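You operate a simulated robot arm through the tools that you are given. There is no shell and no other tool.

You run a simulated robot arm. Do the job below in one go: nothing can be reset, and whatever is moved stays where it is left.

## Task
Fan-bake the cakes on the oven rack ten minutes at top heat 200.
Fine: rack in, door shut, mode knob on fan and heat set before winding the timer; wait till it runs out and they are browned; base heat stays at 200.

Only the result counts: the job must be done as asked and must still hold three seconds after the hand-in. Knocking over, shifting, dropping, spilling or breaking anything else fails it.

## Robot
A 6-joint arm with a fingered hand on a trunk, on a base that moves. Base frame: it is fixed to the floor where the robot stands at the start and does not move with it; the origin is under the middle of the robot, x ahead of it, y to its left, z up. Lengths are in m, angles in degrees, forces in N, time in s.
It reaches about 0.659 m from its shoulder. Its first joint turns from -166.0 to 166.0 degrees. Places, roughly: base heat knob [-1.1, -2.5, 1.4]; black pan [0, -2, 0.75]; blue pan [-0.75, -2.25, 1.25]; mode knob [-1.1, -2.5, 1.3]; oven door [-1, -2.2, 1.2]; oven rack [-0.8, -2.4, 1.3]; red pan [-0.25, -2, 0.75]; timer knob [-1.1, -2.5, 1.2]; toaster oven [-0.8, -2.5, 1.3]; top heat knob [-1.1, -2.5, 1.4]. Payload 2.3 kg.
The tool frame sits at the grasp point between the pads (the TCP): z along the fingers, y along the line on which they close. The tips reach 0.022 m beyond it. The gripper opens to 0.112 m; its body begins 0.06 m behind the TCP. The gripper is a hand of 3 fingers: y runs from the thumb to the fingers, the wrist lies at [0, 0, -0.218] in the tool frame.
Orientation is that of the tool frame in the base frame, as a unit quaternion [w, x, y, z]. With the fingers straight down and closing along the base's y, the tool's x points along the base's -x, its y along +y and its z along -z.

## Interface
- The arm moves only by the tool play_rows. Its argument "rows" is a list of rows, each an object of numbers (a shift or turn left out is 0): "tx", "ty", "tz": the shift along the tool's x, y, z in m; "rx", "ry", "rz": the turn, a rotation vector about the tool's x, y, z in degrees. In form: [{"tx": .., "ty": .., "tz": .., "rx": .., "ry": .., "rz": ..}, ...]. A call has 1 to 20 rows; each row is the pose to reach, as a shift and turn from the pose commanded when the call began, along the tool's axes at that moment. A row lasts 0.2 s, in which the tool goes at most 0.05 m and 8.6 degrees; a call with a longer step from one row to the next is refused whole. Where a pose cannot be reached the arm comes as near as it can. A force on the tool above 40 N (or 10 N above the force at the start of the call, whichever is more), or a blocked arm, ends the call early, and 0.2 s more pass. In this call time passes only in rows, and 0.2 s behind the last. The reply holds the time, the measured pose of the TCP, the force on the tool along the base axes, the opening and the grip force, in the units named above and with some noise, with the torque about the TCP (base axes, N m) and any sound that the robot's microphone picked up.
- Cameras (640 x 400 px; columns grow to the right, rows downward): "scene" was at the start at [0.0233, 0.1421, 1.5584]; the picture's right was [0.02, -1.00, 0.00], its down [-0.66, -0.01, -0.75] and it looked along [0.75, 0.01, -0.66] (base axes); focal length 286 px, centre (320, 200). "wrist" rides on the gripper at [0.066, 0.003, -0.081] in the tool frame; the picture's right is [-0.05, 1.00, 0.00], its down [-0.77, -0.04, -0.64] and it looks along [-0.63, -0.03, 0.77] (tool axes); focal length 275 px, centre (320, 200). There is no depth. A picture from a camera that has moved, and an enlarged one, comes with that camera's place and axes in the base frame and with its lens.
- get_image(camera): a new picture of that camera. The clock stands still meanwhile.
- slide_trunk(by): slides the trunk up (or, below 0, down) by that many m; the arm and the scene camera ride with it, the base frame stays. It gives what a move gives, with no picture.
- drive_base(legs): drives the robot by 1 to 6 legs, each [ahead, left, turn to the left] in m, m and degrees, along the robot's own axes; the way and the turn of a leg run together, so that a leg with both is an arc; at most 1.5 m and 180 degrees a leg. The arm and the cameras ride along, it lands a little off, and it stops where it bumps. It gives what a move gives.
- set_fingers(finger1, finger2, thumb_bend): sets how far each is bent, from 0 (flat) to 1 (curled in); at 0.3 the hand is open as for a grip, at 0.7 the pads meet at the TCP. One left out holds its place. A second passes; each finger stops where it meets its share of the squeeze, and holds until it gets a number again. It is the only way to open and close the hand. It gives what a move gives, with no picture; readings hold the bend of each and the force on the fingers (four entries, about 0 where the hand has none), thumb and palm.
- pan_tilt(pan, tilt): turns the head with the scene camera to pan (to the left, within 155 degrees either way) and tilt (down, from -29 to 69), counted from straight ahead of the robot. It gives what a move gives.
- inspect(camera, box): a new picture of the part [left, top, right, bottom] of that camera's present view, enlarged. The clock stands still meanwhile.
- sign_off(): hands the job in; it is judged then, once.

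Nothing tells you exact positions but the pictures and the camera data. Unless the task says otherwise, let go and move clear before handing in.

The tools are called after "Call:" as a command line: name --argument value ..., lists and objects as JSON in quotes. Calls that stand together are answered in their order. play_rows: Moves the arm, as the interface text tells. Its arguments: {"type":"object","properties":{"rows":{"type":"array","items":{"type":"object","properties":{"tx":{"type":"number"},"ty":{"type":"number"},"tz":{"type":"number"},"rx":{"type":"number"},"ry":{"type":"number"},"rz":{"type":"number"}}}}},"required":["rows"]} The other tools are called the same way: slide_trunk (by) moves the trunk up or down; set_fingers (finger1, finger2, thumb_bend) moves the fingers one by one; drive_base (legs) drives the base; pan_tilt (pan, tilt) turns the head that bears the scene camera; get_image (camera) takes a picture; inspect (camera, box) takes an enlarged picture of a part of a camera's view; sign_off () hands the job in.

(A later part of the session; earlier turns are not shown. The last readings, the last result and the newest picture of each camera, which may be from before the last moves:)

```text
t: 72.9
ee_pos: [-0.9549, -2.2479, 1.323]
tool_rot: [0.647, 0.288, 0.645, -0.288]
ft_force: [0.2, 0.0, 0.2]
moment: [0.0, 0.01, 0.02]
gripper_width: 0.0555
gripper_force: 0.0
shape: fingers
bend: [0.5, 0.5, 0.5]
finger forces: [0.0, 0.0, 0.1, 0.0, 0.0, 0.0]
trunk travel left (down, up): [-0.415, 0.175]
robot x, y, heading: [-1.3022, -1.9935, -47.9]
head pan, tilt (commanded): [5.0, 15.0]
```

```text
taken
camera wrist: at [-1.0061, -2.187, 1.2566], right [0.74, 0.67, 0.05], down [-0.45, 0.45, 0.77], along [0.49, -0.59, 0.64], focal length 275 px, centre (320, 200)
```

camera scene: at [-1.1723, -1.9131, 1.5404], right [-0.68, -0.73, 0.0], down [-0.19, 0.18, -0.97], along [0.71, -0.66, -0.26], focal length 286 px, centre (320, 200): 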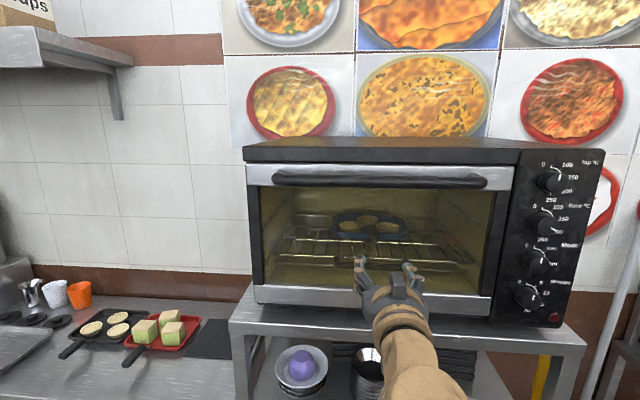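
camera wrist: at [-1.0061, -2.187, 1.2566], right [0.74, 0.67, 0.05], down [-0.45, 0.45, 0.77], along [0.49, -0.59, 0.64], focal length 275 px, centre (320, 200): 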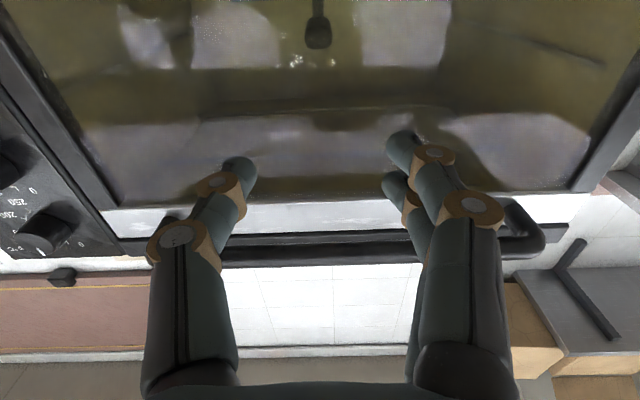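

The door is closed and the rack with cakes is visible behind the glass. Next the knobs: I pull the hand back, raise the trunk and move right in front of the panel to get a close frontal look.

Call:
play_rows --rows '[{"tz": -0.03}, {"tz": -0.06}, {"tz": -0.08}]'

Call:
drive_base --legs '[[0, -0.22, 0]]'

Call:
slide_trunk --by 0.1

Call:
get_image --camera "scene"

Call:
get_image --camera "wrist"

```text
t: 73.7
ee_pos: [-1.0072, -2.1899, 1.3222]
tool_rot: [0.647, 0.287, 0.645, -0.287]
ft_force: [0.6, 0.2, 0.3]
moment: [-0.04, 0.0, -0.01]
gripper_width: 0.0552
gripper_force: 0.1
shape: fingers
bend: [0.5, 0.5, 0.5]
finger forces: [0.0, 0.0, 0.0, 0.0, 0.0, 0.1]
trunk travel left (down, up): [-0.415, 0.175]
robot x, y, heading: [-1.3019, -1.9892, -48.0]
head pan, tilt (commanded): [5.0, 15.0]
```

```text
t: 75.4
ee_pos: [-1.1705, -2.3396, 1.3229]
tool_rot: [0.646, 0.288, 0.646, -0.288]
ft_force: [-0.8, 0.2, 0.1]
moment: [0.01, 0.02, 0.0]
gripper_width: 0.0552
gripper_force: 0.0
shape: fingers
bend: [0.5, 0.5, 0.5]
finger forces: [0.0, 0.0, 0.0, 0.1, 0.1, 0.1]
trunk travel left (down, up): [-0.415, 0.175]
robot x, y, heading: [-1.4708, -2.1365, -47.6]
head pan, tilt (commanded): [5.0, 15.0]
```

```text
t: 76.7
ee_pos: [-1.1687, -2.3389, 1.4223]
tool_rot: [0.646, 0.288, 0.646, -0.288]
ft_force: [-1.1, -0.3, -0.2]
moment: [0.02, 0.01, 0.01]
gripper_width: 0.0551
gripper_force: 0.1
shape: fingers
bend: [0.5, 0.5, 0.5]
finger forces: [0.1, 0.0, 0.0, 0.0, 0.0, 0.1]
trunk travel left (down, up): [-0.515, 0.075]
robot x, y, heading: [-1.4692, -2.1384, -47.7]
head pan, tilt (commanded): [5.0, 15.0]
```

```text
taken
camera scene: at [-1.3359, -2.0628, 1.6403], right [-0.68, -0.73, 0.0], down [-0.19, 0.18, -0.97], along [0.71, -0.66, -0.26], focal length 286 px, centre (320, 200)
```

scene: 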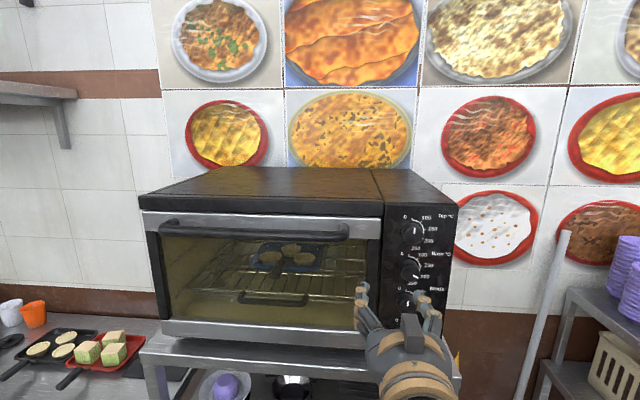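

```text
taken
camera wrist: at [-1.2215, -2.2777, 1.3566], right [0.74, 0.67, 0.05], down [-0.45, 0.45, 0.77], along [0.49, -0.59, 0.64], focal length 275 px, centre (320, 200)
```

wrist: 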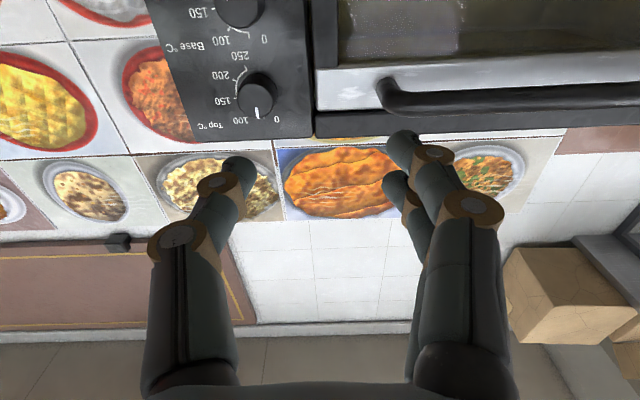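

I zoom in on the panel from the scene camera, which now faces it more squarely.

Call:
inspect --camera "scene" --box '[385, 190, 465, 320]'

Call:
inspect --camera "wrist" --box '[150, 0, 320, 140]'

```text
3.08 times, centred on (425, 255) of scene
camera zoom: at [-1.3359, -2.0628, 1.6403], right [-0.68, -0.73, 0.0], down [-0.19, 0.18, -0.97], along [0.71, -0.66, -0.26], focal length 880 px, centre (-3, 31)
```

zoom: 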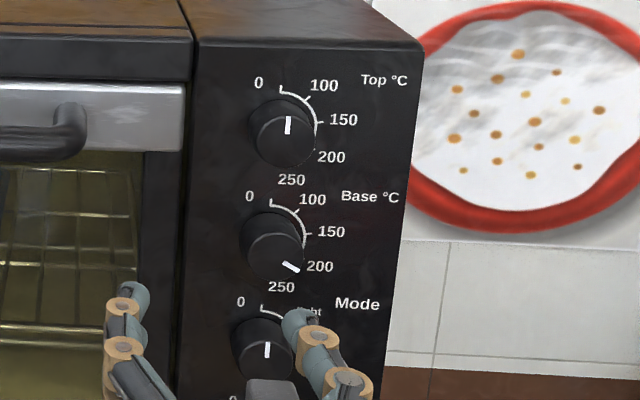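

```text
2.86 times, centred on (235, 70) of wrist
camera zoom: at [-1.2215, -2.2777, 1.3566], right [0.74, 0.67, 0.05], down [-0.45, 0.45, 0.77], along [0.49, -0.59, 0.64], focal length 786 px, centre (563, 571)
```

zoom: 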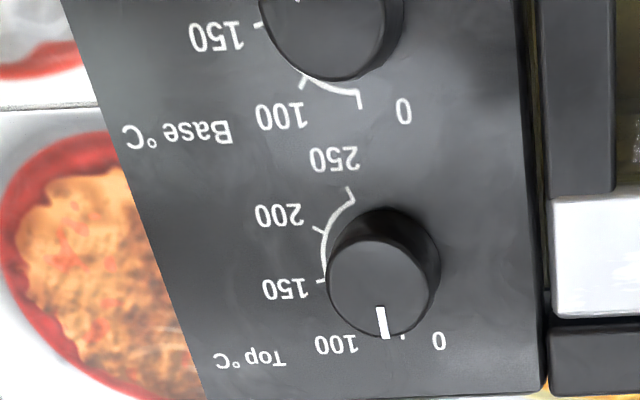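

The dial reads 0 at 12 o'clock with about 40° per mark (100, 150, 200, 250), and Base points at about 120° = 200. I bring the open hand squarely in front of the Top knob.

Call:
slide_trunk --by 0.07

Call:
play_rows --rows '[{"tx": 0.012, "ty": -0.02, "tz": 0.01}, {"tx": 0.024, "ty": -0.04, "tz": 0.02}, {"tx": 0.036, "ty": -0.058, "tz": 0.03}]'

Call:
set_fingers --finger1 0.3 --finger2 0.3 --thumb_bend 0.3

Call:
get_image --camera "wrist"

Call:
get_image --camera "scene"

```text
t: 77.8
ee_pos: [-1.1696, -2.339, 1.4928]
tool_rot: [0.646, 0.287, 0.646, -0.287]
ft_force: [-0.2, -0.1, -0.1]
moment: [0.03, 0.03, -0.01]
gripper_width: 0.0552
gripper_force: 0.1
shape: fingers
bend: [0.5, 0.5, 0.5]
finger forces: [0.1, 0.0, 0.0, 0.0, 0.0, 0.1]
trunk travel left (down, up): [-0.585, 0.005]
robot x, y, heading: [-1.4663, -2.1404, -47.7]
head pan, tilt (commanded): [5.0, 15.0]
```

```text
t: 78.6
ee_pos: [-1.1925, -2.4007, 1.4564]
tool_rot: [0.647, 0.287, 0.646, -0.286]
ft_force: [0.3, 0.7, -0.4]
moment: [-0.01, -0.03, -0.01]
gripper_width: 0.0554
gripper_force: 0.0
shape: fingers
bend: [0.5, 0.5, 0.5]
finger forces: [0.1, 0.0, 0.0, 0.0, 0.0, 0.0]
trunk travel left (down, up): [-0.585, 0.005]
robot x, y, heading: [-1.4683, -2.1409, -47.3]
head pan, tilt (commanded): [5.0, 15.0]
```

```text
t: 79.6
ee_pos: [-1.1925, -2.4002, 1.458]
tool_rot: [0.646, 0.288, 0.646, -0.288]
ft_force: [-0.7, -0.3, -0.4]
moment: [-0.03, 0.01, -0.01]
gripper_width: 0.1111
gripper_force: 0.1
shape: fingers
bend: [0.3, 0.3, 0.3]
finger forces: [0.0, 0.0, 0.1, 0.0, 0.0, 0.0]
trunk travel left (down, up): [-0.585, 0.005]
robot x, y, heading: [-1.4659, -2.1389, -47.6]
head pan, tilt (commanded): [5.0, 15.0]
```

```text
taken
camera wrist: at [-1.2436, -2.3396, 1.3908], right [0.74, 0.67, 0.05], down [-0.45, 0.45, 0.77], along [0.49, -0.59, 0.64], focal length 275 px, centre (320, 200)
```

wrist: 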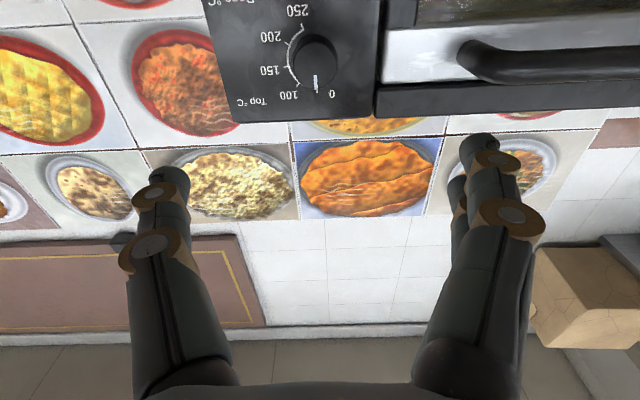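

```text
taken
camera scene: at [-1.3359, -2.0628, 1.7103], right [-0.68, -0.73, 0.0], down [-0.19, 0.18, -0.97], along [0.71, -0.66, -0.26], focal length 286 px, centre (320, 200)
```

scene: 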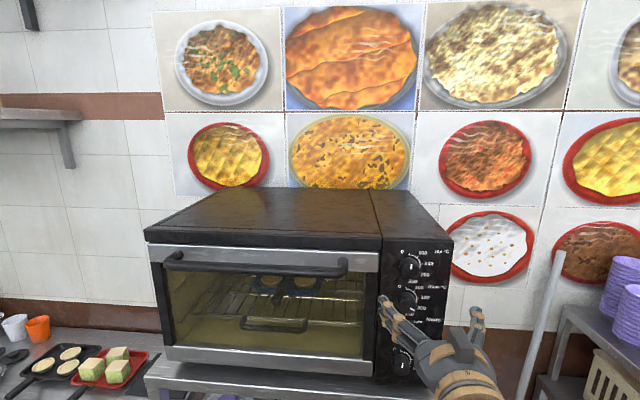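

Call:
inspect --camera "wrist" --box '[200, 0, 400, 125]'

Call:
inspect --camera "scene" --box '[380, 230, 470, 350]'

```text
3.20 times, centred on (300, 62) of wrist
camera zoom: at [-1.2436, -2.3396, 1.3908], right [0.74, 0.67, 0.05], down [-0.45, 0.45, 0.77], along [0.49, -0.59, 0.64], focal length 881 px, centre (384, 640)
```

zoom: 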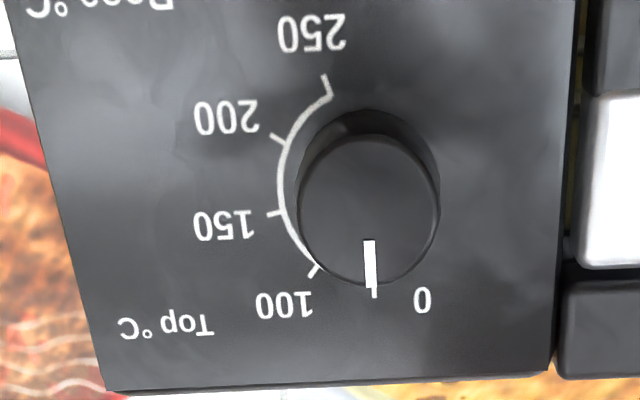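

```text
3.33 times, centred on (425, 290) of scene
camera zoom: at [-1.3359, -2.0628, 1.7103], right [-0.68, -0.73, 0.0], down [-0.19, 0.18, -0.97], along [0.71, -0.66, -0.26], focal length 954 px, centre (-30, -100)
```

zoom: 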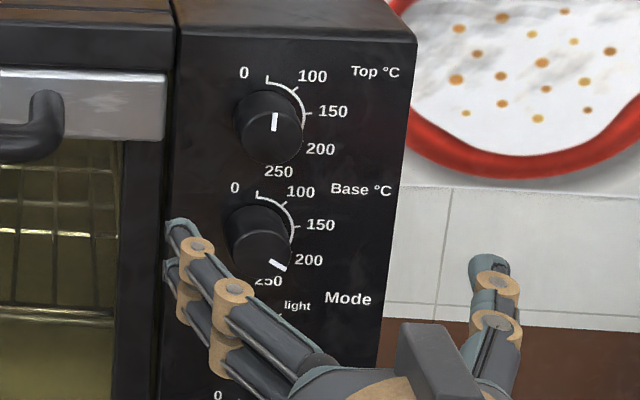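

Refined fix from both cameras: Top knob face at about F≈1.12, R≈2.503, z≈1.447. I move closer, still short of the knob, to check the alignment.

Call:
play_rows --rows '[{"tx": 0.004, "ty": -0.002, "tz": 0.03}, {"tx": 0.008, "ty": -0.004, "tz": 0.06}, {"tx": 0.011, "ty": -0.005, "tz": 0.09}]'

Call:
get_image --camera "wrist"

Call:
get_image --camera "scene"

```text
t: 80.4
ee_pos: [-1.1353, -2.472, 1.4468]
tool_rot: [0.646, 0.288, 0.646, -0.287]
ft_force: [-0.6, 0.1, 0.3]
moment: [0.0, -0.02, 0.0]
gripper_width: 0.1109
gripper_force: 0.1
shape: fingers
bend: [0.3, 0.3, 0.3]
finger forces: [0.0, 0.1, 0.0, 0.0, 0.0, 0.0]
trunk travel left (down, up): [-0.585, 0.005]
robot x, y, heading: [-1.469, -2.1376, -47.5]
head pan, tilt (commanded): [5.0, 15.0]
```

```text
taken
camera wrist: at [-1.1866, -2.4101, 1.3809], right [0.74, 0.67, 0.05], down [-0.45, 0.45, 0.77], along [0.49, -0.59, 0.64], focal length 275 px, centre (320, 200)
```

wrist: 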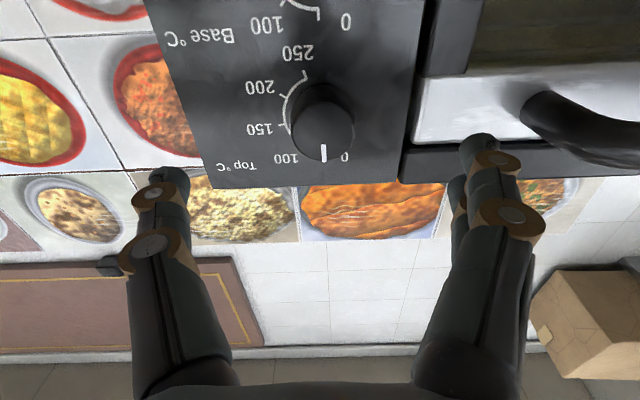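

```text
taken
camera scene: at [-1.3348, -2.0639, 1.7103], right [-0.68, -0.73, 0.0], down [-0.19, 0.18, -0.97], along [0.71, -0.66, -0.26], focal length 286 px, centre (320, 200)
```

scene: 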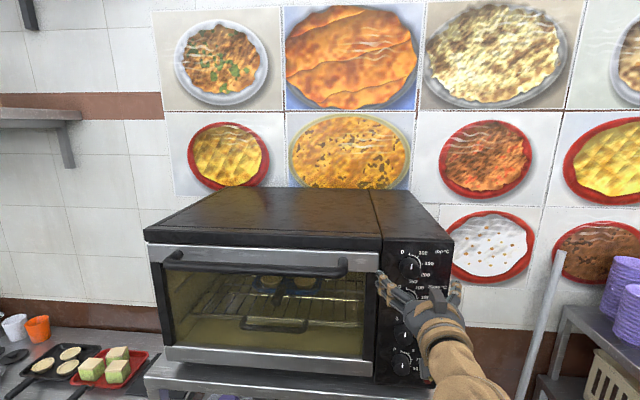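

The hand is well centred on the knob (face at F≈1.118). I narrow the fingers and move in around the knob.

Call:
set_fingers --finger1 0.48 --finger2 0.48 --thumb_bend 0.48

Call:
play_rows --rows '[{"tx": -0.001, "tz": 0.015}, {"tx": -0.0017, "tz": 0.03}, {"tx": -0.0017, "tz": 0.042}]'

Call:
get_image --camera "wrist"

Call:
inspect --camera "scene" --box '[360, 220, 480, 340]'

```text
t: 81.4
ee_pos: [-1.1362, -2.4704, 1.4469]
tool_rot: [0.646, 0.287, 0.646, -0.287]
ft_force: [-0.4, 0.4, -0.3]
moment: [0.0, -0.02, 0.02]
gripper_width: 0.0613
gripper_force: 0.0
shape: fingers
bend: [0.48, 0.48, 0.48]
finger forces: [0.0, 0.0, 0.0, 0.0, 0.0, 0.0]
trunk travel left (down, up): [-0.585, 0.005]
robot x, y, heading: [-1.4646, -2.1377, -47.8]
head pan, tilt (commanded): [5.0, 15.0]
```

```text
t: 82.2
ee_pos: [-1.1083, -2.5025, 1.4493]
tool_rot: [0.647, 0.287, 0.645, -0.287]
ft_force: [1.0, -0.6, 1.2]
moment: [0.0, 0.0, 0.01]
gripper_width: 0.0616
gripper_force: 0.0
shape: fingers
bend: [0.48, 0.48, 0.48]
finger forces: [0.0, 0.0, 0.0, 0.1, 0.1, 0.0]
trunk travel left (down, up): [-0.585, 0.005]
robot x, y, heading: [-1.4697, -2.1386, -47.8]
head pan, tilt (commanded): [5.0, 15.0]
```

```text
taken
camera wrist: at [-1.1598, -2.4408, 1.3831], right [0.74, 0.67, 0.05], down [-0.45, 0.45, 0.77], along [0.49, -0.59, 0.64], focal length 275 px, centre (320, 200)
```

wrist: 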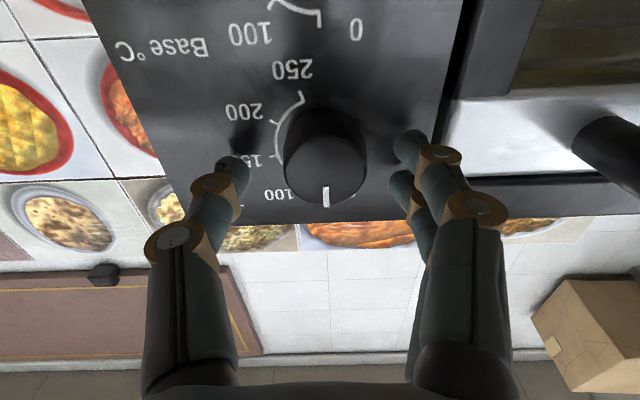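

```text
3.33 times, centred on (420, 280) of scene
camera zoom: at [-1.3355, -2.0633, 1.7103], right [-0.68, -0.73, 0.0], down [-0.19, 0.18, -0.97], along [0.71, -0.66, -0.26], focal length 954 px, centre (-13, -67)
```

zoom: 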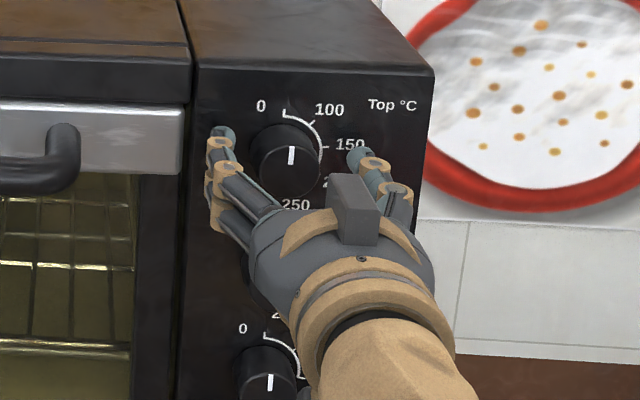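

Fingers straddle the knob evenly. I go in a bit deeper and close on it gently.

Call:
play_rows --rows '[{"tz": 0.008}, {"tz": 0.016}]'

Call:
set_fingers --finger1 0.62 --finger2 0.62 --thumb_bend 0.62

Call:
get_image --camera "wrist"

```text
t: 82.8
ee_pos: [-1.1031, -2.5073, 1.4514]
tool_rot: [0.647, 0.287, 0.644, -0.288]
ft_force: [-14.8, 15.8, -7.4]
moment: [0.21, 0.15, -0.07]
gripper_width: 0.0621
gripper_force: 10.8
shape: fingers
bend: [0.48, 0.48, 0.48]
finger forces: [5.8, 3.6, 0.0, 0.0, 11.9, 0.0]
trunk travel left (down, up): [-0.585, 0.005]
robot x, y, heading: [-1.4689, -2.1392, -47.5]
head pan, tilt (commanded): [5.0, 15.0]
```

```text
t: 83.8
ee_pos: [-1.102, -2.5088, 1.4525]
tool_rot: [0.649, 0.287, 0.643, -0.289]
ft_force: [-8.3, 11.7, 6.7]
moment: [-0.01, -0.1, 0.17]
gripper_width: 0.031
gripper_force: 9.4
shape: fingers
bend: [0.61, 0.61, 0.62]
finger forces: [11.3, 0.4, 0.0, 0.0, 7.0, 0.1]
trunk travel left (down, up): [-0.585, 0.005]
robot x, y, heading: [-1.467, -2.1337, -47.9]
head pan, tilt (commanded): [5.0, 15.0]
```

```text
taken
camera wrist: at [-1.1534, -2.4468, 1.3855], right [0.74, 0.67, 0.05], down [-0.46, 0.45, 0.77], along [0.49, -0.59, 0.64], focal length 275 px, centre (320, 200)
```

wrist: 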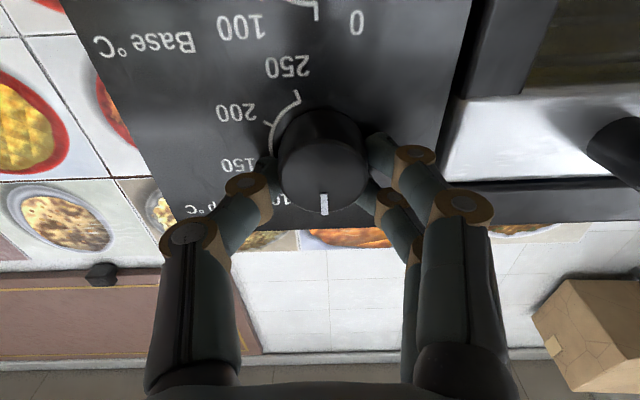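

The tips touched the panel (about 22 N) and the fingers are now around the knob. I ease back slightly and squeeze.

Call:
play_rows --rows '[{"tz": -0.004, "tx": 0.002}]'

Call:
set_fingers --finger1 0.72 --finger2 0.72 --thumb_bend 0.72

Call:
get_image --camera "wrist"

Call:
inspect --camera "scene" --box '[360, 220, 480, 340]'

```text
t: 84.2
ee_pos: [-1.1018, -2.5073, 1.4483]
tool_rot: [0.648, 0.287, 0.644, -0.288]
ft_force: [-1.7, 4.5, 9.6]
moment: [-0.07, -0.11, 0.1]
gripper_width: 0.0305
gripper_force: 6.5
shape: fingers
bend: [0.6, 0.6, 0.61]
finger forces: [6.2, 3.2, 0.1, 0.0, 3.7, 0.0]
trunk travel left (down, up): [-0.585, 0.005]
robot x, y, heading: [-1.4661, -2.1373, -47.7]
head pan, tilt (commanded): [5.0, 15.0]
```

```text
t: 85.2
ee_pos: [-1.1018, -2.5087, 1.4482]
tool_rot: [0.647, 0.287, 0.645, -0.288]
ft_force: [0.7, 3.6, 13.8]
moment: [-0.15, -0.21, 0.07]
gripper_width: 0.0283
gripper_force: 16.8
shape: fingers
bend: [0.63, 0.64, 0.65]
finger forces: [10.1, 9.7, 0.0, 0.0, 13.7, 0.0]
trunk travel left (down, up): [-0.585, 0.005]
robot x, y, heading: [-1.464, -2.1401, -47.8]
head pan, tilt (commanded): [5.0, 15.0]
```

```text
taken
camera wrist: at [-1.153, -2.4467, 1.3815], right [0.74, 0.67, 0.05], down [-0.45, 0.45, 0.77], along [0.49, -0.59, 0.64], focal length 275 px, centre (320, 200)
```

wrist: 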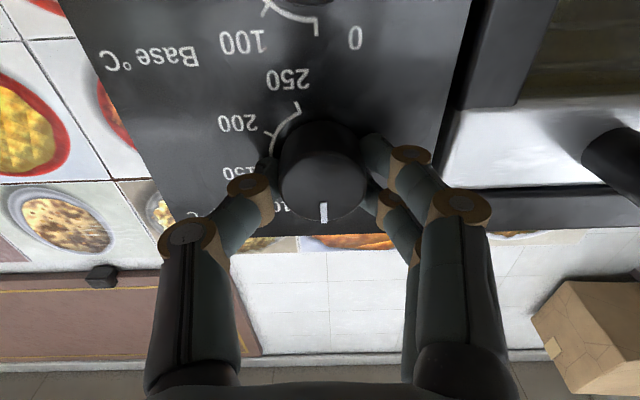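

```text
3.33 times, centred on (420, 280) of scene
camera zoom: at [-1.3371, -2.0589, 1.7103], right [-0.68, -0.73, 0.0], down [-0.19, 0.17, -0.97], along [0.71, -0.66, -0.26], focal length 954 px, centre (-13, -67)
```

zoom: 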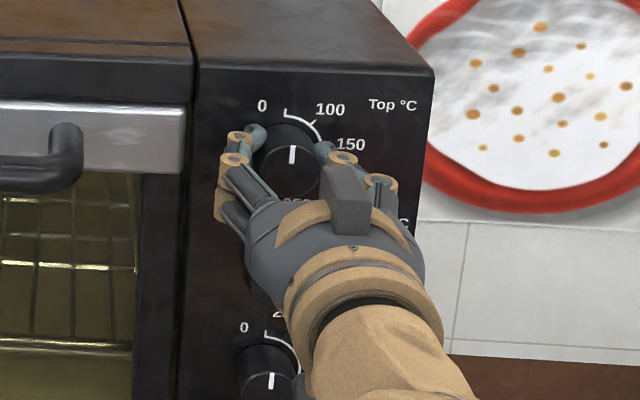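

The knob is gripped by all three fingers. I turn clockwise by 60° in steps, watching forces.

Call:
play_rows --rows '[{"tx": -0.002, "rz": 7.5}, {"tx": -0.002, "rz": 15}, {"tx": -0.002, "rz": 22.5}, {"tx": -0.002, "rz": 30}]'

Call:
get_image --camera "wrist"

Call:
inspect --camera "scene" --box '[360, 220, 480, 340]'

```text
t: 86.2
ee_pos: [-1.1023, -2.5097, 1.448]
tool_rot: [0.7, 0.445, 0.548, -0.109]
ft_force: [-5.0, 6.2, 1.7]
moment: [0.04, 0.07, -0.09]
gripper_width: 0.0287
gripper_force: 17.6
shape: fingers
bend: [0.64, 0.65, 0.65]
finger forces: [11.6, 6.0, 0.0, 0.0, 17.3, 0.0]
trunk travel left (down, up): [-0.585, 0.005]
robot x, y, heading: [-1.469, -2.1389, -47.7]
head pan, tilt (commanded): [5.0, 15.0]
```

```text
taken
camera wrist: at [-1.1295, -2.4257, 1.3923], right [0.62, 0.56, 0.54], down [-0.74, 0.19, 0.65], along [0.26, -0.8, 0.54], focal length 275 px, centre (320, 200)
```

wrist: 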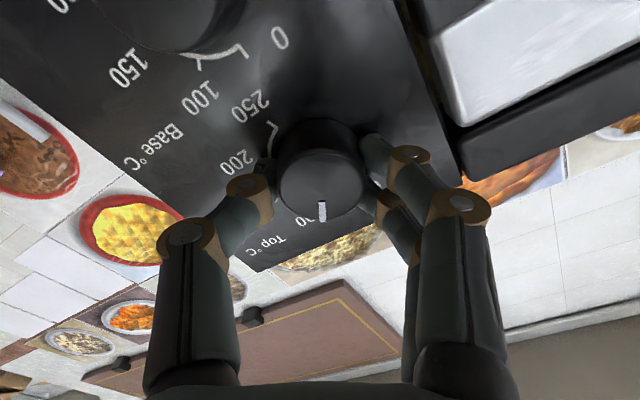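

```text
3.33 times, centred on (420, 280) of scene
camera zoom: at [-1.3385, -2.0601, 1.7103], right [-0.68, -0.73, 0.0], down [-0.19, 0.17, -0.97], along [0.71, -0.66, -0.26], focal length 954 px, centre (-13, -67)
```

zoom: 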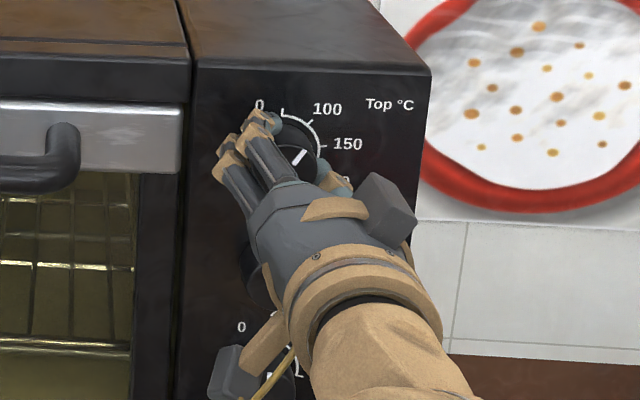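

The knob follows (pointer about 35°). I continue clockwise in the same grip.

Call:
play_rows --rows '[{"rz": 7.5}, {"rz": 15}, {"rz": 22.5}, {"rz": 30}, {"rz": 37.5}, {"rz": 45}]'

Call:
inspect --camera "scene" --box '[360, 220, 480, 340]'

Call:
get_image --camera "wrist"

```text
t: 87.6
ee_pos: [-1.1029, -2.5086, 1.4485]
tool_rot: [0.689, 0.621, 0.335, 0.166]
ft_force: [-7.9, 4.3, -5.1]
moment: [0.28, 0.34, -0.2]
gripper_width: 0.0284
gripper_force: 18.4
shape: fingers
bend: [0.64, 0.67, 0.65]
finger forces: [6.5, 4.3, 0.0, 0.0, 26.1, 0.0]
trunk travel left (down, up): [-0.585, 0.005]
robot x, y, heading: [-1.4653, -2.14, -47.8]
head pan, tilt (commanded): [5.0, 15.0]
```

```text
3.33 times, centred on (420, 280) of scene
camera zoom: at [-1.3392, -2.0613, 1.7105], right [-0.68, -0.73, 0.0], down [-0.19, 0.17, -0.97], along [0.71, -0.66, -0.26], focal length 954 px, centre (-13, -67)
```

zoom: 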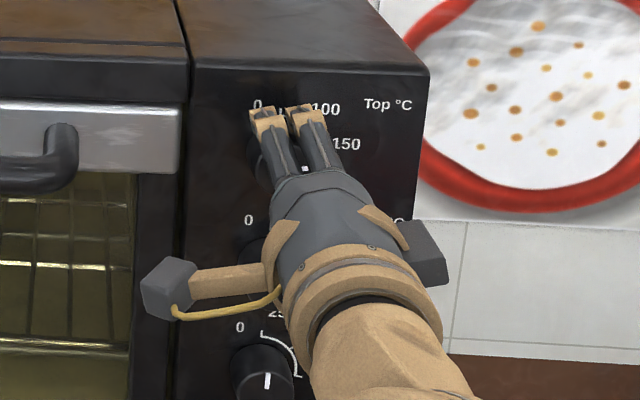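

```text
taken
camera wrist: at [-1.1088, -2.407, 1.4343], right [0.15, 0.14, 0.98], down [-0.99, -0.03, 0.16], along [0.05, -0.99, 0.14], focal length 275 px, centre (320, 200)
```

wrist: 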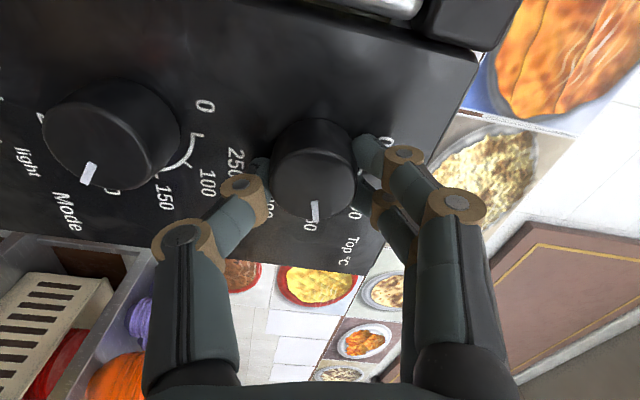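

The knob has come along to about 75°. I continue the remaining 45°.

Call:
play_rows --rows '[{"rz": 7.5}, {"rz": 15}, {"rz": 22.5}, {"rz": 30}, {"rz": 37.5}, {"rz": 44}]'

Call:
inspect --camera "scene" --box '[360, 220, 480, 340]'

Call:
get_image --camera "wrist"

```text
t: 89.0
ee_pos: [-1.1053, -2.5111, 1.4485]
tool_rot: [0.574, 0.705, 0.076, 0.41]
ft_force: [-19.7, 2.6, -21.3]
moment: [0.46, 0.79, 0.05]
gripper_width: 0.0287
gripper_force: 21.8
shape: fingers
bend: [0.67, 0.68, 0.64]
finger forces: [4.1, 6.2, 0.0, 0.0, 33.2, 0.0]
out of reach, approached as far as the arm can: row 6
trunk travel left (down, up): [-0.585, 0.005]
robot x, y, heading: [-1.4681, -2.1406, -47.8]
head pan, tilt (commanded): [5.0, 15.0]
```

```text
3.33 times, centred on (420, 280) of scene
camera zoom: at [-1.3425, -2.065, 1.7107], right [-0.68, -0.73, 0.0], down [-0.19, 0.18, -0.97], along [0.71, -0.66, -0.26], focal length 954 px, centre (-13, -67)
```

zoom: 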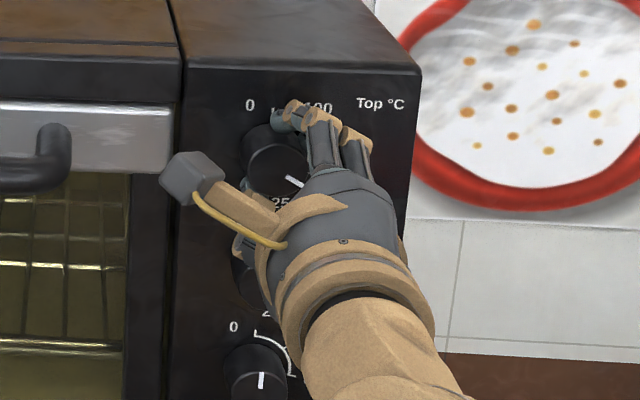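

```text
taken
camera wrist: at [-1.1156, -2.4139, 1.4849], right [-0.39, -0.35, 0.85], down [-0.91, 0.04, -0.41], along [0.11, -0.93, -0.34], focal length 275 px, centre (320, 200)
```

wrist: 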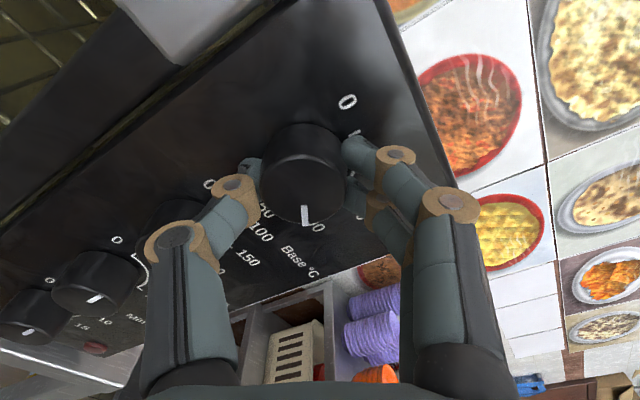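

The Top pointer now looks parallel to Base's pointer (200). I relieve the side load a touch and check the pointer before letting go.

Call:
play_rows --rows '[{"tx": -0.0025, "ty": -0.001, "tz": -0.002}]'

Call:
set_fingers --finger1 0.5 --finger2 0.5 --thumb_bend 0.5

Call:
inspect --camera "scene" --box '[380, 230, 460, 320]'

Call:
get_image --camera "wrist"

```text
t: 89.4
ee_pos: [-1.1042, -2.5114, 1.4487]
tool_rot: [0.575, 0.704, 0.076, 0.41]
ft_force: [-14.9, -2.9, -16.4]
moment: [0.34, 0.56, -0.06]
gripper_width: 0.0288
gripper_force: 19.9
shape: fingers
bend: [0.67, 0.68, 0.64]
finger forces: [4.7, 7.3, 0.0, 0.1, 26.7, 0.0]
trunk travel left (down, up): [-0.585, 0.005]
robot x, y, heading: [-1.4692, -2.1384, -47.9]
head pan, tilt (commanded): [5.0, 15.0]
```

```text
t: 90.4
ee_pos: [-1.1008, -2.5052, 1.4505]
tool_rot: [0.577, 0.703, 0.079, 0.409]
ft_force: [-1.6, 3.7, 1.0]
moment: [0.09, 0.01, 0.07]
gripper_width: 0.0542
gripper_force: 2.8
shape: fingers
bend: [0.5, 0.5, 0.5]
finger forces: [0.4, 0.4, 0.1, 0.0, 3.6, 0.0]
trunk travel left (down, up): [-0.585, 0.005]
robot x, y, heading: [-1.4706, -2.1385, -47.7]
head pan, tilt (commanded): [5.0, 15.0]
```

```text
4.44 times, centred on (420, 275) of scene
camera zoom: at [-1.3373, -2.0605, 1.7104], right [-0.68, -0.73, 0.0], down [-0.19, 0.17, -0.97], along [0.71, -0.66, -0.26], focal length 1272 px, centre (-124, -133)
```

zoom: 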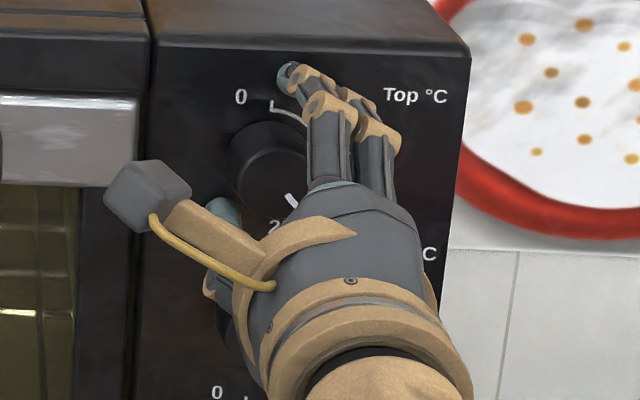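

```text
taken
camera wrist: at [-1.112, -2.4076, 1.4852], right [-0.39, -0.35, 0.85], down [-0.91, 0.04, -0.41], along [0.11, -0.94, -0.33], focal length 275 px, centre (320, 200)
```

wrist: 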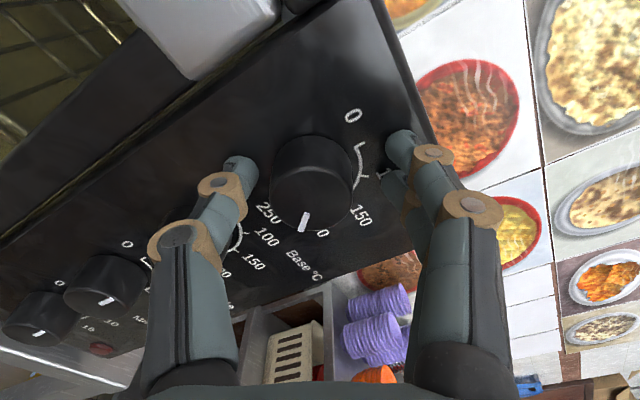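

Released. I back straight out and look at the dial.

Call:
play_rows --rows '[{"tz": -0.03}, {"tz": -0.06}, {"tz": -0.09}]'

Call:
get_image --camera "wrist"

Call:
inspect --camera "scene" --box '[380, 230, 460, 320]'

```text
t: 91.2
ee_pos: [-1.1628, -2.4423, 1.4485]
tool_rot: [0.575, 0.702, 0.08, 0.412]
ft_force: [0.3, 0.4, 0.1]
moment: [-0.01, 0.02, -0.01]
gripper_width: 0.0546
gripper_force: 0.1
shape: fingers
bend: [0.5, 0.5, 0.5]
finger forces: [0.1, 0.0, 0.0, 0.0, 0.1, 0.0]
trunk travel left (down, up): [-0.585, 0.005]
robot x, y, heading: [-1.4695, -2.1352, -47.7]
head pan, tilt (commanded): [5.0, 15.0]
```

```text
taken
camera wrist: at [-1.1747, -2.3449, 1.4825], right [-0.39, -0.35, 0.85], down [-0.91, 0.03, -0.41], along [0.11, -0.94, -0.33], focal length 275 px, centre (320, 200)
```

wrist: 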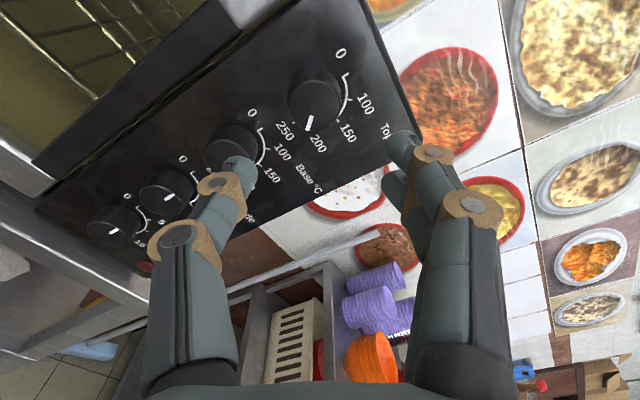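

```text
4.44 times, centred on (420, 275) of scene
camera zoom: at [-1.3369, -2.0621, 1.7104], right [-0.68, -0.73, 0.0], down [-0.19, 0.17, -0.97], along [0.71, -0.66, -0.26], focal length 1272 px, centre (-124, -133)
```

zoom: 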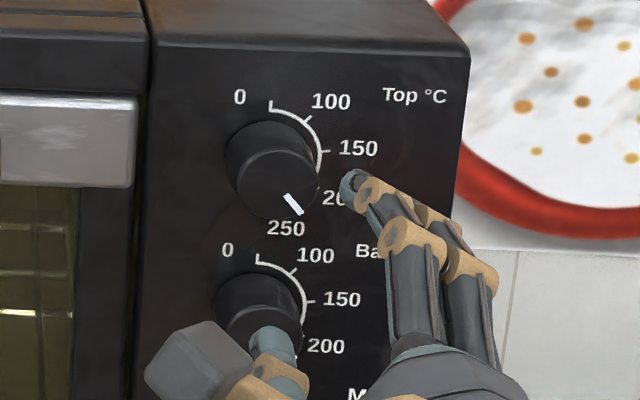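

Top's pointer seems slightly past 200 (perhaps 10–15° over). I back off and roll the hand back to get a clear comparison view.

Call:
play_rows --rows '[{"tz": -0.01, "rz": -8}, {"tz": -0.02, "rz": -16}, {"tz": -0.03, "rz": -24}, {"tz": -0.04, "rz": -32}, {"tz": -0.05, "rz": -40}, {"tz": -0.05, "rz": -48}, {"tz": -0.05, "rz": -56}, {"tz": -0.05, "rz": -64}, {"tz": -0.05, "rz": -72}, {"tz": -0.05, "rz": -80}, {"tz": -0.05, "rz": -88}, {"tz": -0.05, "rz": -96}, {"tz": -0.05, "rz": -104}, {"tz": -0.05, "rz": -112}, {"tz": -0.05, "rz": -117}]'

Call:
get_image --camera "wrist"

Call:
get_image --camera "scene"

```text
t: 94.4
ee_pos: [-1.1947, -2.4046, 1.446]
tool_rot: [0.651, 0.298, 0.64, -0.277]
ft_force: [0.0, 0.0, 0.3]
moment: [-0.01, 0.0, 0.0]
gripper_width: 0.0548
gripper_force: 0.0
shape: fingers
bend: [0.5, 0.5, 0.5]
finger forces: [0.0, 0.0, 0.0, 0.0, 0.0, 0.0]
trunk travel left (down, up): [-0.585, 0.005]
robot x, y, heading: [-1.464, -2.1348, -47.8]
head pan, tilt (commanded): [5.0, 15.0]
```

```text
taken
camera wrist: at [-1.2445, -2.3415, 1.3811], right [0.74, 0.67, 0.08], down [-0.47, 0.43, 0.77], along [0.48, -0.61, 0.64], focal length 275 px, centre (320, 200)
```

wrist: 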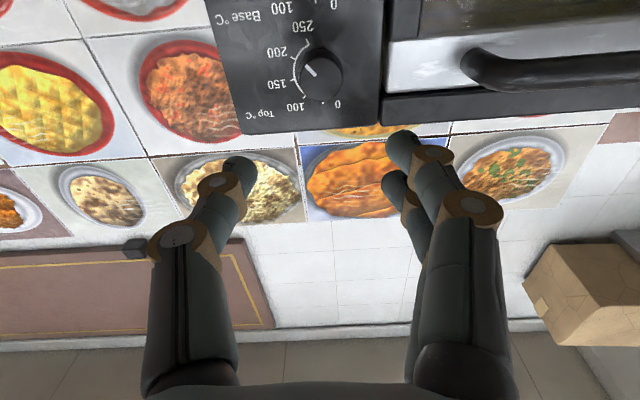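

```text
taken
camera scene: at [-1.3359, -2.0628, 1.7103], right [-0.68, -0.73, 0.0], down [-0.19, 0.18, -0.97], along [0.71, -0.66, -0.26], focal length 286 px, centre (320, 200)
```

scene: 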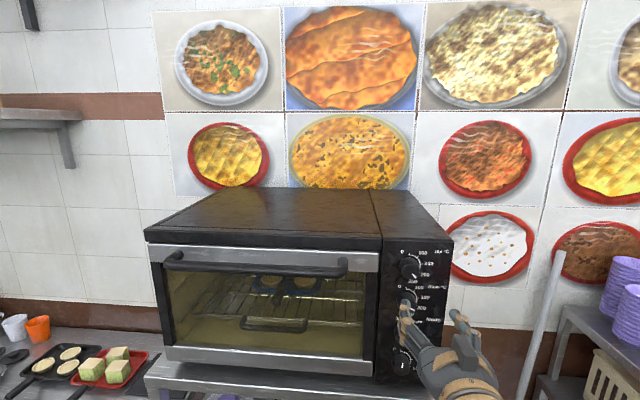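

Call:
play_rows --rows '[{"tx": 0.035}, {"tx": 0.07}]'

Call:
inspect --camera "wrist" --box '[190, 0, 400, 200]'

Call:
inspect --camera "scene" --box '[385, 235, 465, 315]'

```text
t: 95.0
ee_pos: [-1.1906, -2.4036, 1.3791]
tool_rot: [0.651, 0.3, 0.641, -0.276]
ft_force: [-0.6, -0.2, 0.5]
moment: [0.02, 0.0, 0.0]
gripper_width: 0.0546
gripper_force: 0.1
shape: fingers
bend: [0.5, 0.5, 0.5]
finger forces: [0.0, 0.0, 0.1, 0.1, 0.0, 0.0]
out of reach, approached as far as the arm can: row 2
trunk travel left (down, up): [-0.585, 0.005]
robot x, y, heading: [-1.4705, -2.1368, -47.7]
head pan, tilt (commanded): [5.0, 15.0]
```

```text
2.00 times, centred on (295, 100) of wrist
camera zoom: at [-1.2407, -2.3405, 1.3132], right [0.74, 0.67, 0.08], down [-0.47, 0.43, 0.77], along [0.48, -0.61, 0.63], focal length 551 px, centre (370, 400)
```

zoom: 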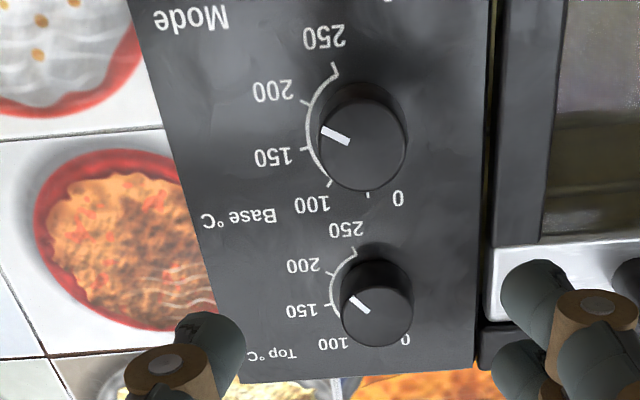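

```text
5.00 times, centred on (425, 275) of scene
camera zoom: at [-1.3354, -2.0631, 1.7103], right [-0.68, -0.73, 0.0], down [-0.19, 0.18, -0.97], along [0.71, -0.66, -0.26], focal length 1431 px, centre (-205, -175)
```

zoom: 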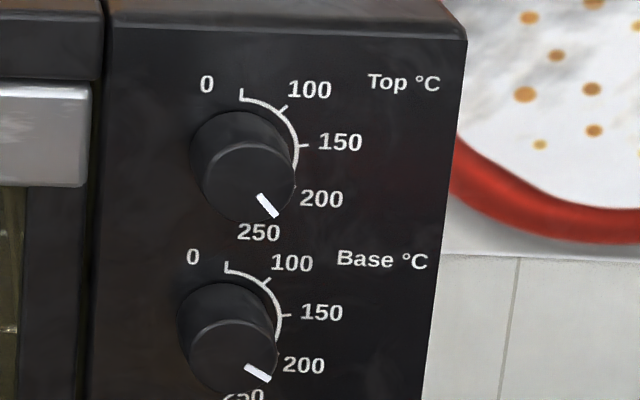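

Computed pointer angles: Base ≈120° (200), Top ≈137°, so Top needs about 17° back (counter-clockwise). I re-approach the Top knob, centred a little better.

Call:
play_rows --rows '[{"tx": -0.034, "ty": -0.002, "tz": 0.03}, {"tx": -0.067, "ty": -0.004, "tz": 0.06}, {"tx": -0.067, "ty": -0.004, "tz": 0.09}, {"tx": -0.067, "ty": -0.004, "tz": 0.122}]'

Call:
get_image --camera "wrist"

```text
t: 96.0
ee_pos: [-1.1141, -2.5002, 1.4448]
tool_rot: [0.652, 0.299, 0.641, -0.275]
ft_force: [0.3, 0.3, -0.1]
moment: [0.0, 0.0, 0.02]
gripper_width: 0.0549
gripper_force: 0.0
shape: fingers
bend: [0.5, 0.5, 0.5]
finger forces: [0.0, 0.1, 0.0, 0.0, 0.0, 0.0]
trunk travel left (down, up): [-0.585, 0.005]
robot x, y, heading: [-1.4674, -2.1405, -47.6]
head pan, tilt (commanded): [5.0, 15.0]
```

```text
taken
camera wrist: at [-1.164, -2.4365, 1.3797], right [0.74, 0.67, 0.08], down [-0.47, 0.43, 0.77], along [0.48, -0.61, 0.63], focal length 275 px, centre (320, 200)
```

wrist: 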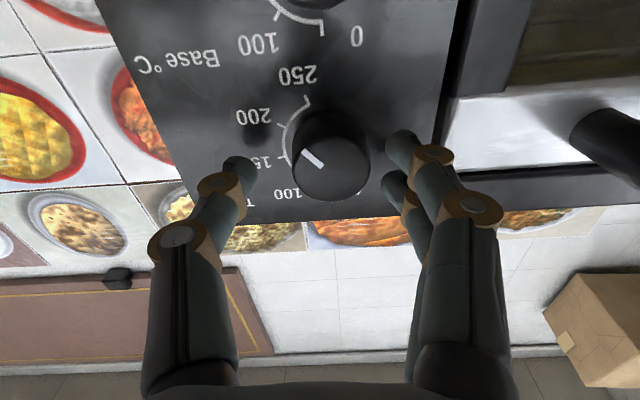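

Knob is 4–5 mm left and 3 mm above my axis; I correct, move in, and grip lightly.

Call:
play_rows --rows '[{"tx": -0.003, "ty": 0.0045}, {"tx": -0.003, "ty": 0.0045, "tz": 0.01}]'

Call:
set_fingers --finger1 0.62 --finger2 0.62 --thumb_bend 0.62

Call:
get_image --camera "wrist"

```text
t: 96.6
ee_pos: [-1.1042, -2.5039, 1.4501]
tool_rot: [0.651, 0.3, 0.64, -0.277]
ft_force: [1.1, 0.3, 0.1]
moment: [-0.01, 0.02, 0.03]
gripper_width: 0.0546
gripper_force: 0.1
shape: fingers
bend: [0.5, 0.5, 0.5]
finger forces: [0.0, 0.0, 0.0, 0.1, 0.0, 0.0]
trunk travel left (down, up): [-0.585, 0.005]
robot x, y, heading: [-1.4663, -2.1396, -47.6]
head pan, tilt (commanded): [5.0, 15.0]
```

```text
t: 97.6
ee_pos: [-1.1048, -2.5036, 1.4484]
tool_rot: [0.651, 0.298, 0.641, -0.277]
ft_force: [0.1, -0.5, 0.0]
moment: [-0.03, -0.01, 0.0]
gripper_width: 0.0304
gripper_force: 3.1
shape: fingers
bend: [0.59, 0.61, 0.6]
finger forces: [2.0, 0.5, 0.1, 0.1, 2.6, 0.1]
trunk travel left (down, up): [-0.585, 0.005]
robot x, y, heading: [-1.4686, -2.1398, -47.7]
head pan, tilt (commanded): [5.0, 15.0]
```

```text
taken
camera wrist: at [-1.155, -2.4403, 1.3835], right [0.74, 0.67, 0.08], down [-0.47, 0.43, 0.77], along [0.48, -0.61, 0.63], focal length 275 px, centre (320, 200)
```

wrist: 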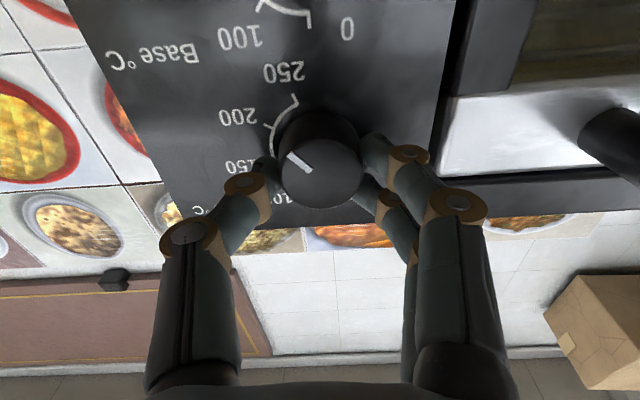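

Balanced grip. I squeeze a bit more and turn back 17°.

Call:
set_fingers --finger1 0.66 --finger2 0.66 --thumb_bend 0.66

Call:
play_rows --rows '[{"rz": -6}, {"rz": -12}, {"rz": -17}]'

Call:
inspect --camera "scene" --box '[385, 235, 465, 315]'

Call:
get_image --camera "wrist"

```text
t: 98.6
ee_pos: [-1.1052, -2.5043, 1.448]
tool_rot: [0.651, 0.299, 0.64, -0.277]
ft_force: [1.1, 0.1, 1.6]
moment: [-0.02, -0.05, 0.0]
gripper_width: 0.0293
gripper_force: 6.5
shape: fingers
bend: [0.59, 0.62, 0.62]
finger forces: [4.2, 2.3, 0.1, 0.0, 6.3, 0.1]
trunk travel left (down, up): [-0.585, 0.005]
robot x, y, heading: [-1.4676, -2.1366, -47.7]
head pan, tilt (commanded): [5.0, 15.0]
```

```text
t: 99.4
ee_pos: [-1.1033, -2.5029, 1.4499]
tool_rot: [0.603, 0.2, 0.678, -0.369]
ft_force: [0.6, 1.9, -2.6]
moment: [0.02, 0.02, 0.07]
gripper_width: 0.0289
gripper_force: 6.3
shape: fingers
bend: [0.59, 0.62, 0.63]
finger forces: [5.5, 2.6, 0.0, 0.0, 5.5, 0.0]
trunk travel left (down, up): [-0.585, 0.005]
robot x, y, heading: [-1.4659, -2.1389, -47.7]
head pan, tilt (commanded): [5.0, 15.0]
```

```text
5.00 times, centred on (425, 275) of scene
camera zoom: at [-1.3351, -2.062, 1.7102], right [-0.68, -0.73, 0.0], down [-0.19, 0.17, -0.97], along [0.71, -0.66, -0.26], focal length 1431 px, centre (-205, -175)
```

zoom: 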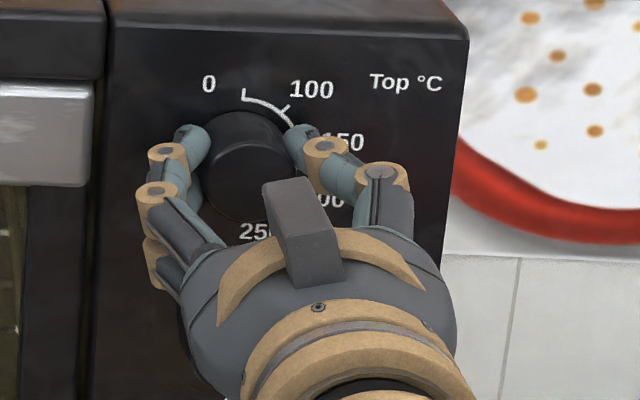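

```text
taken
camera wrist: at [-1.1687, -2.4531, 1.3853], right [0.73, 0.65, -0.21], down [-0.3, 0.58, 0.75], along [0.62, -0.48, 0.62], focal length 275 px, centre (320, 200)
```

wrist: 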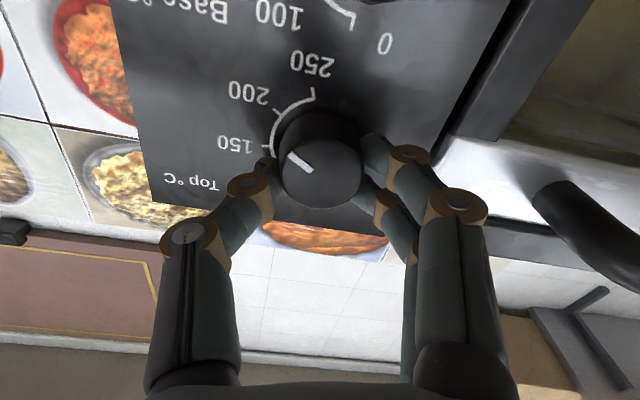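

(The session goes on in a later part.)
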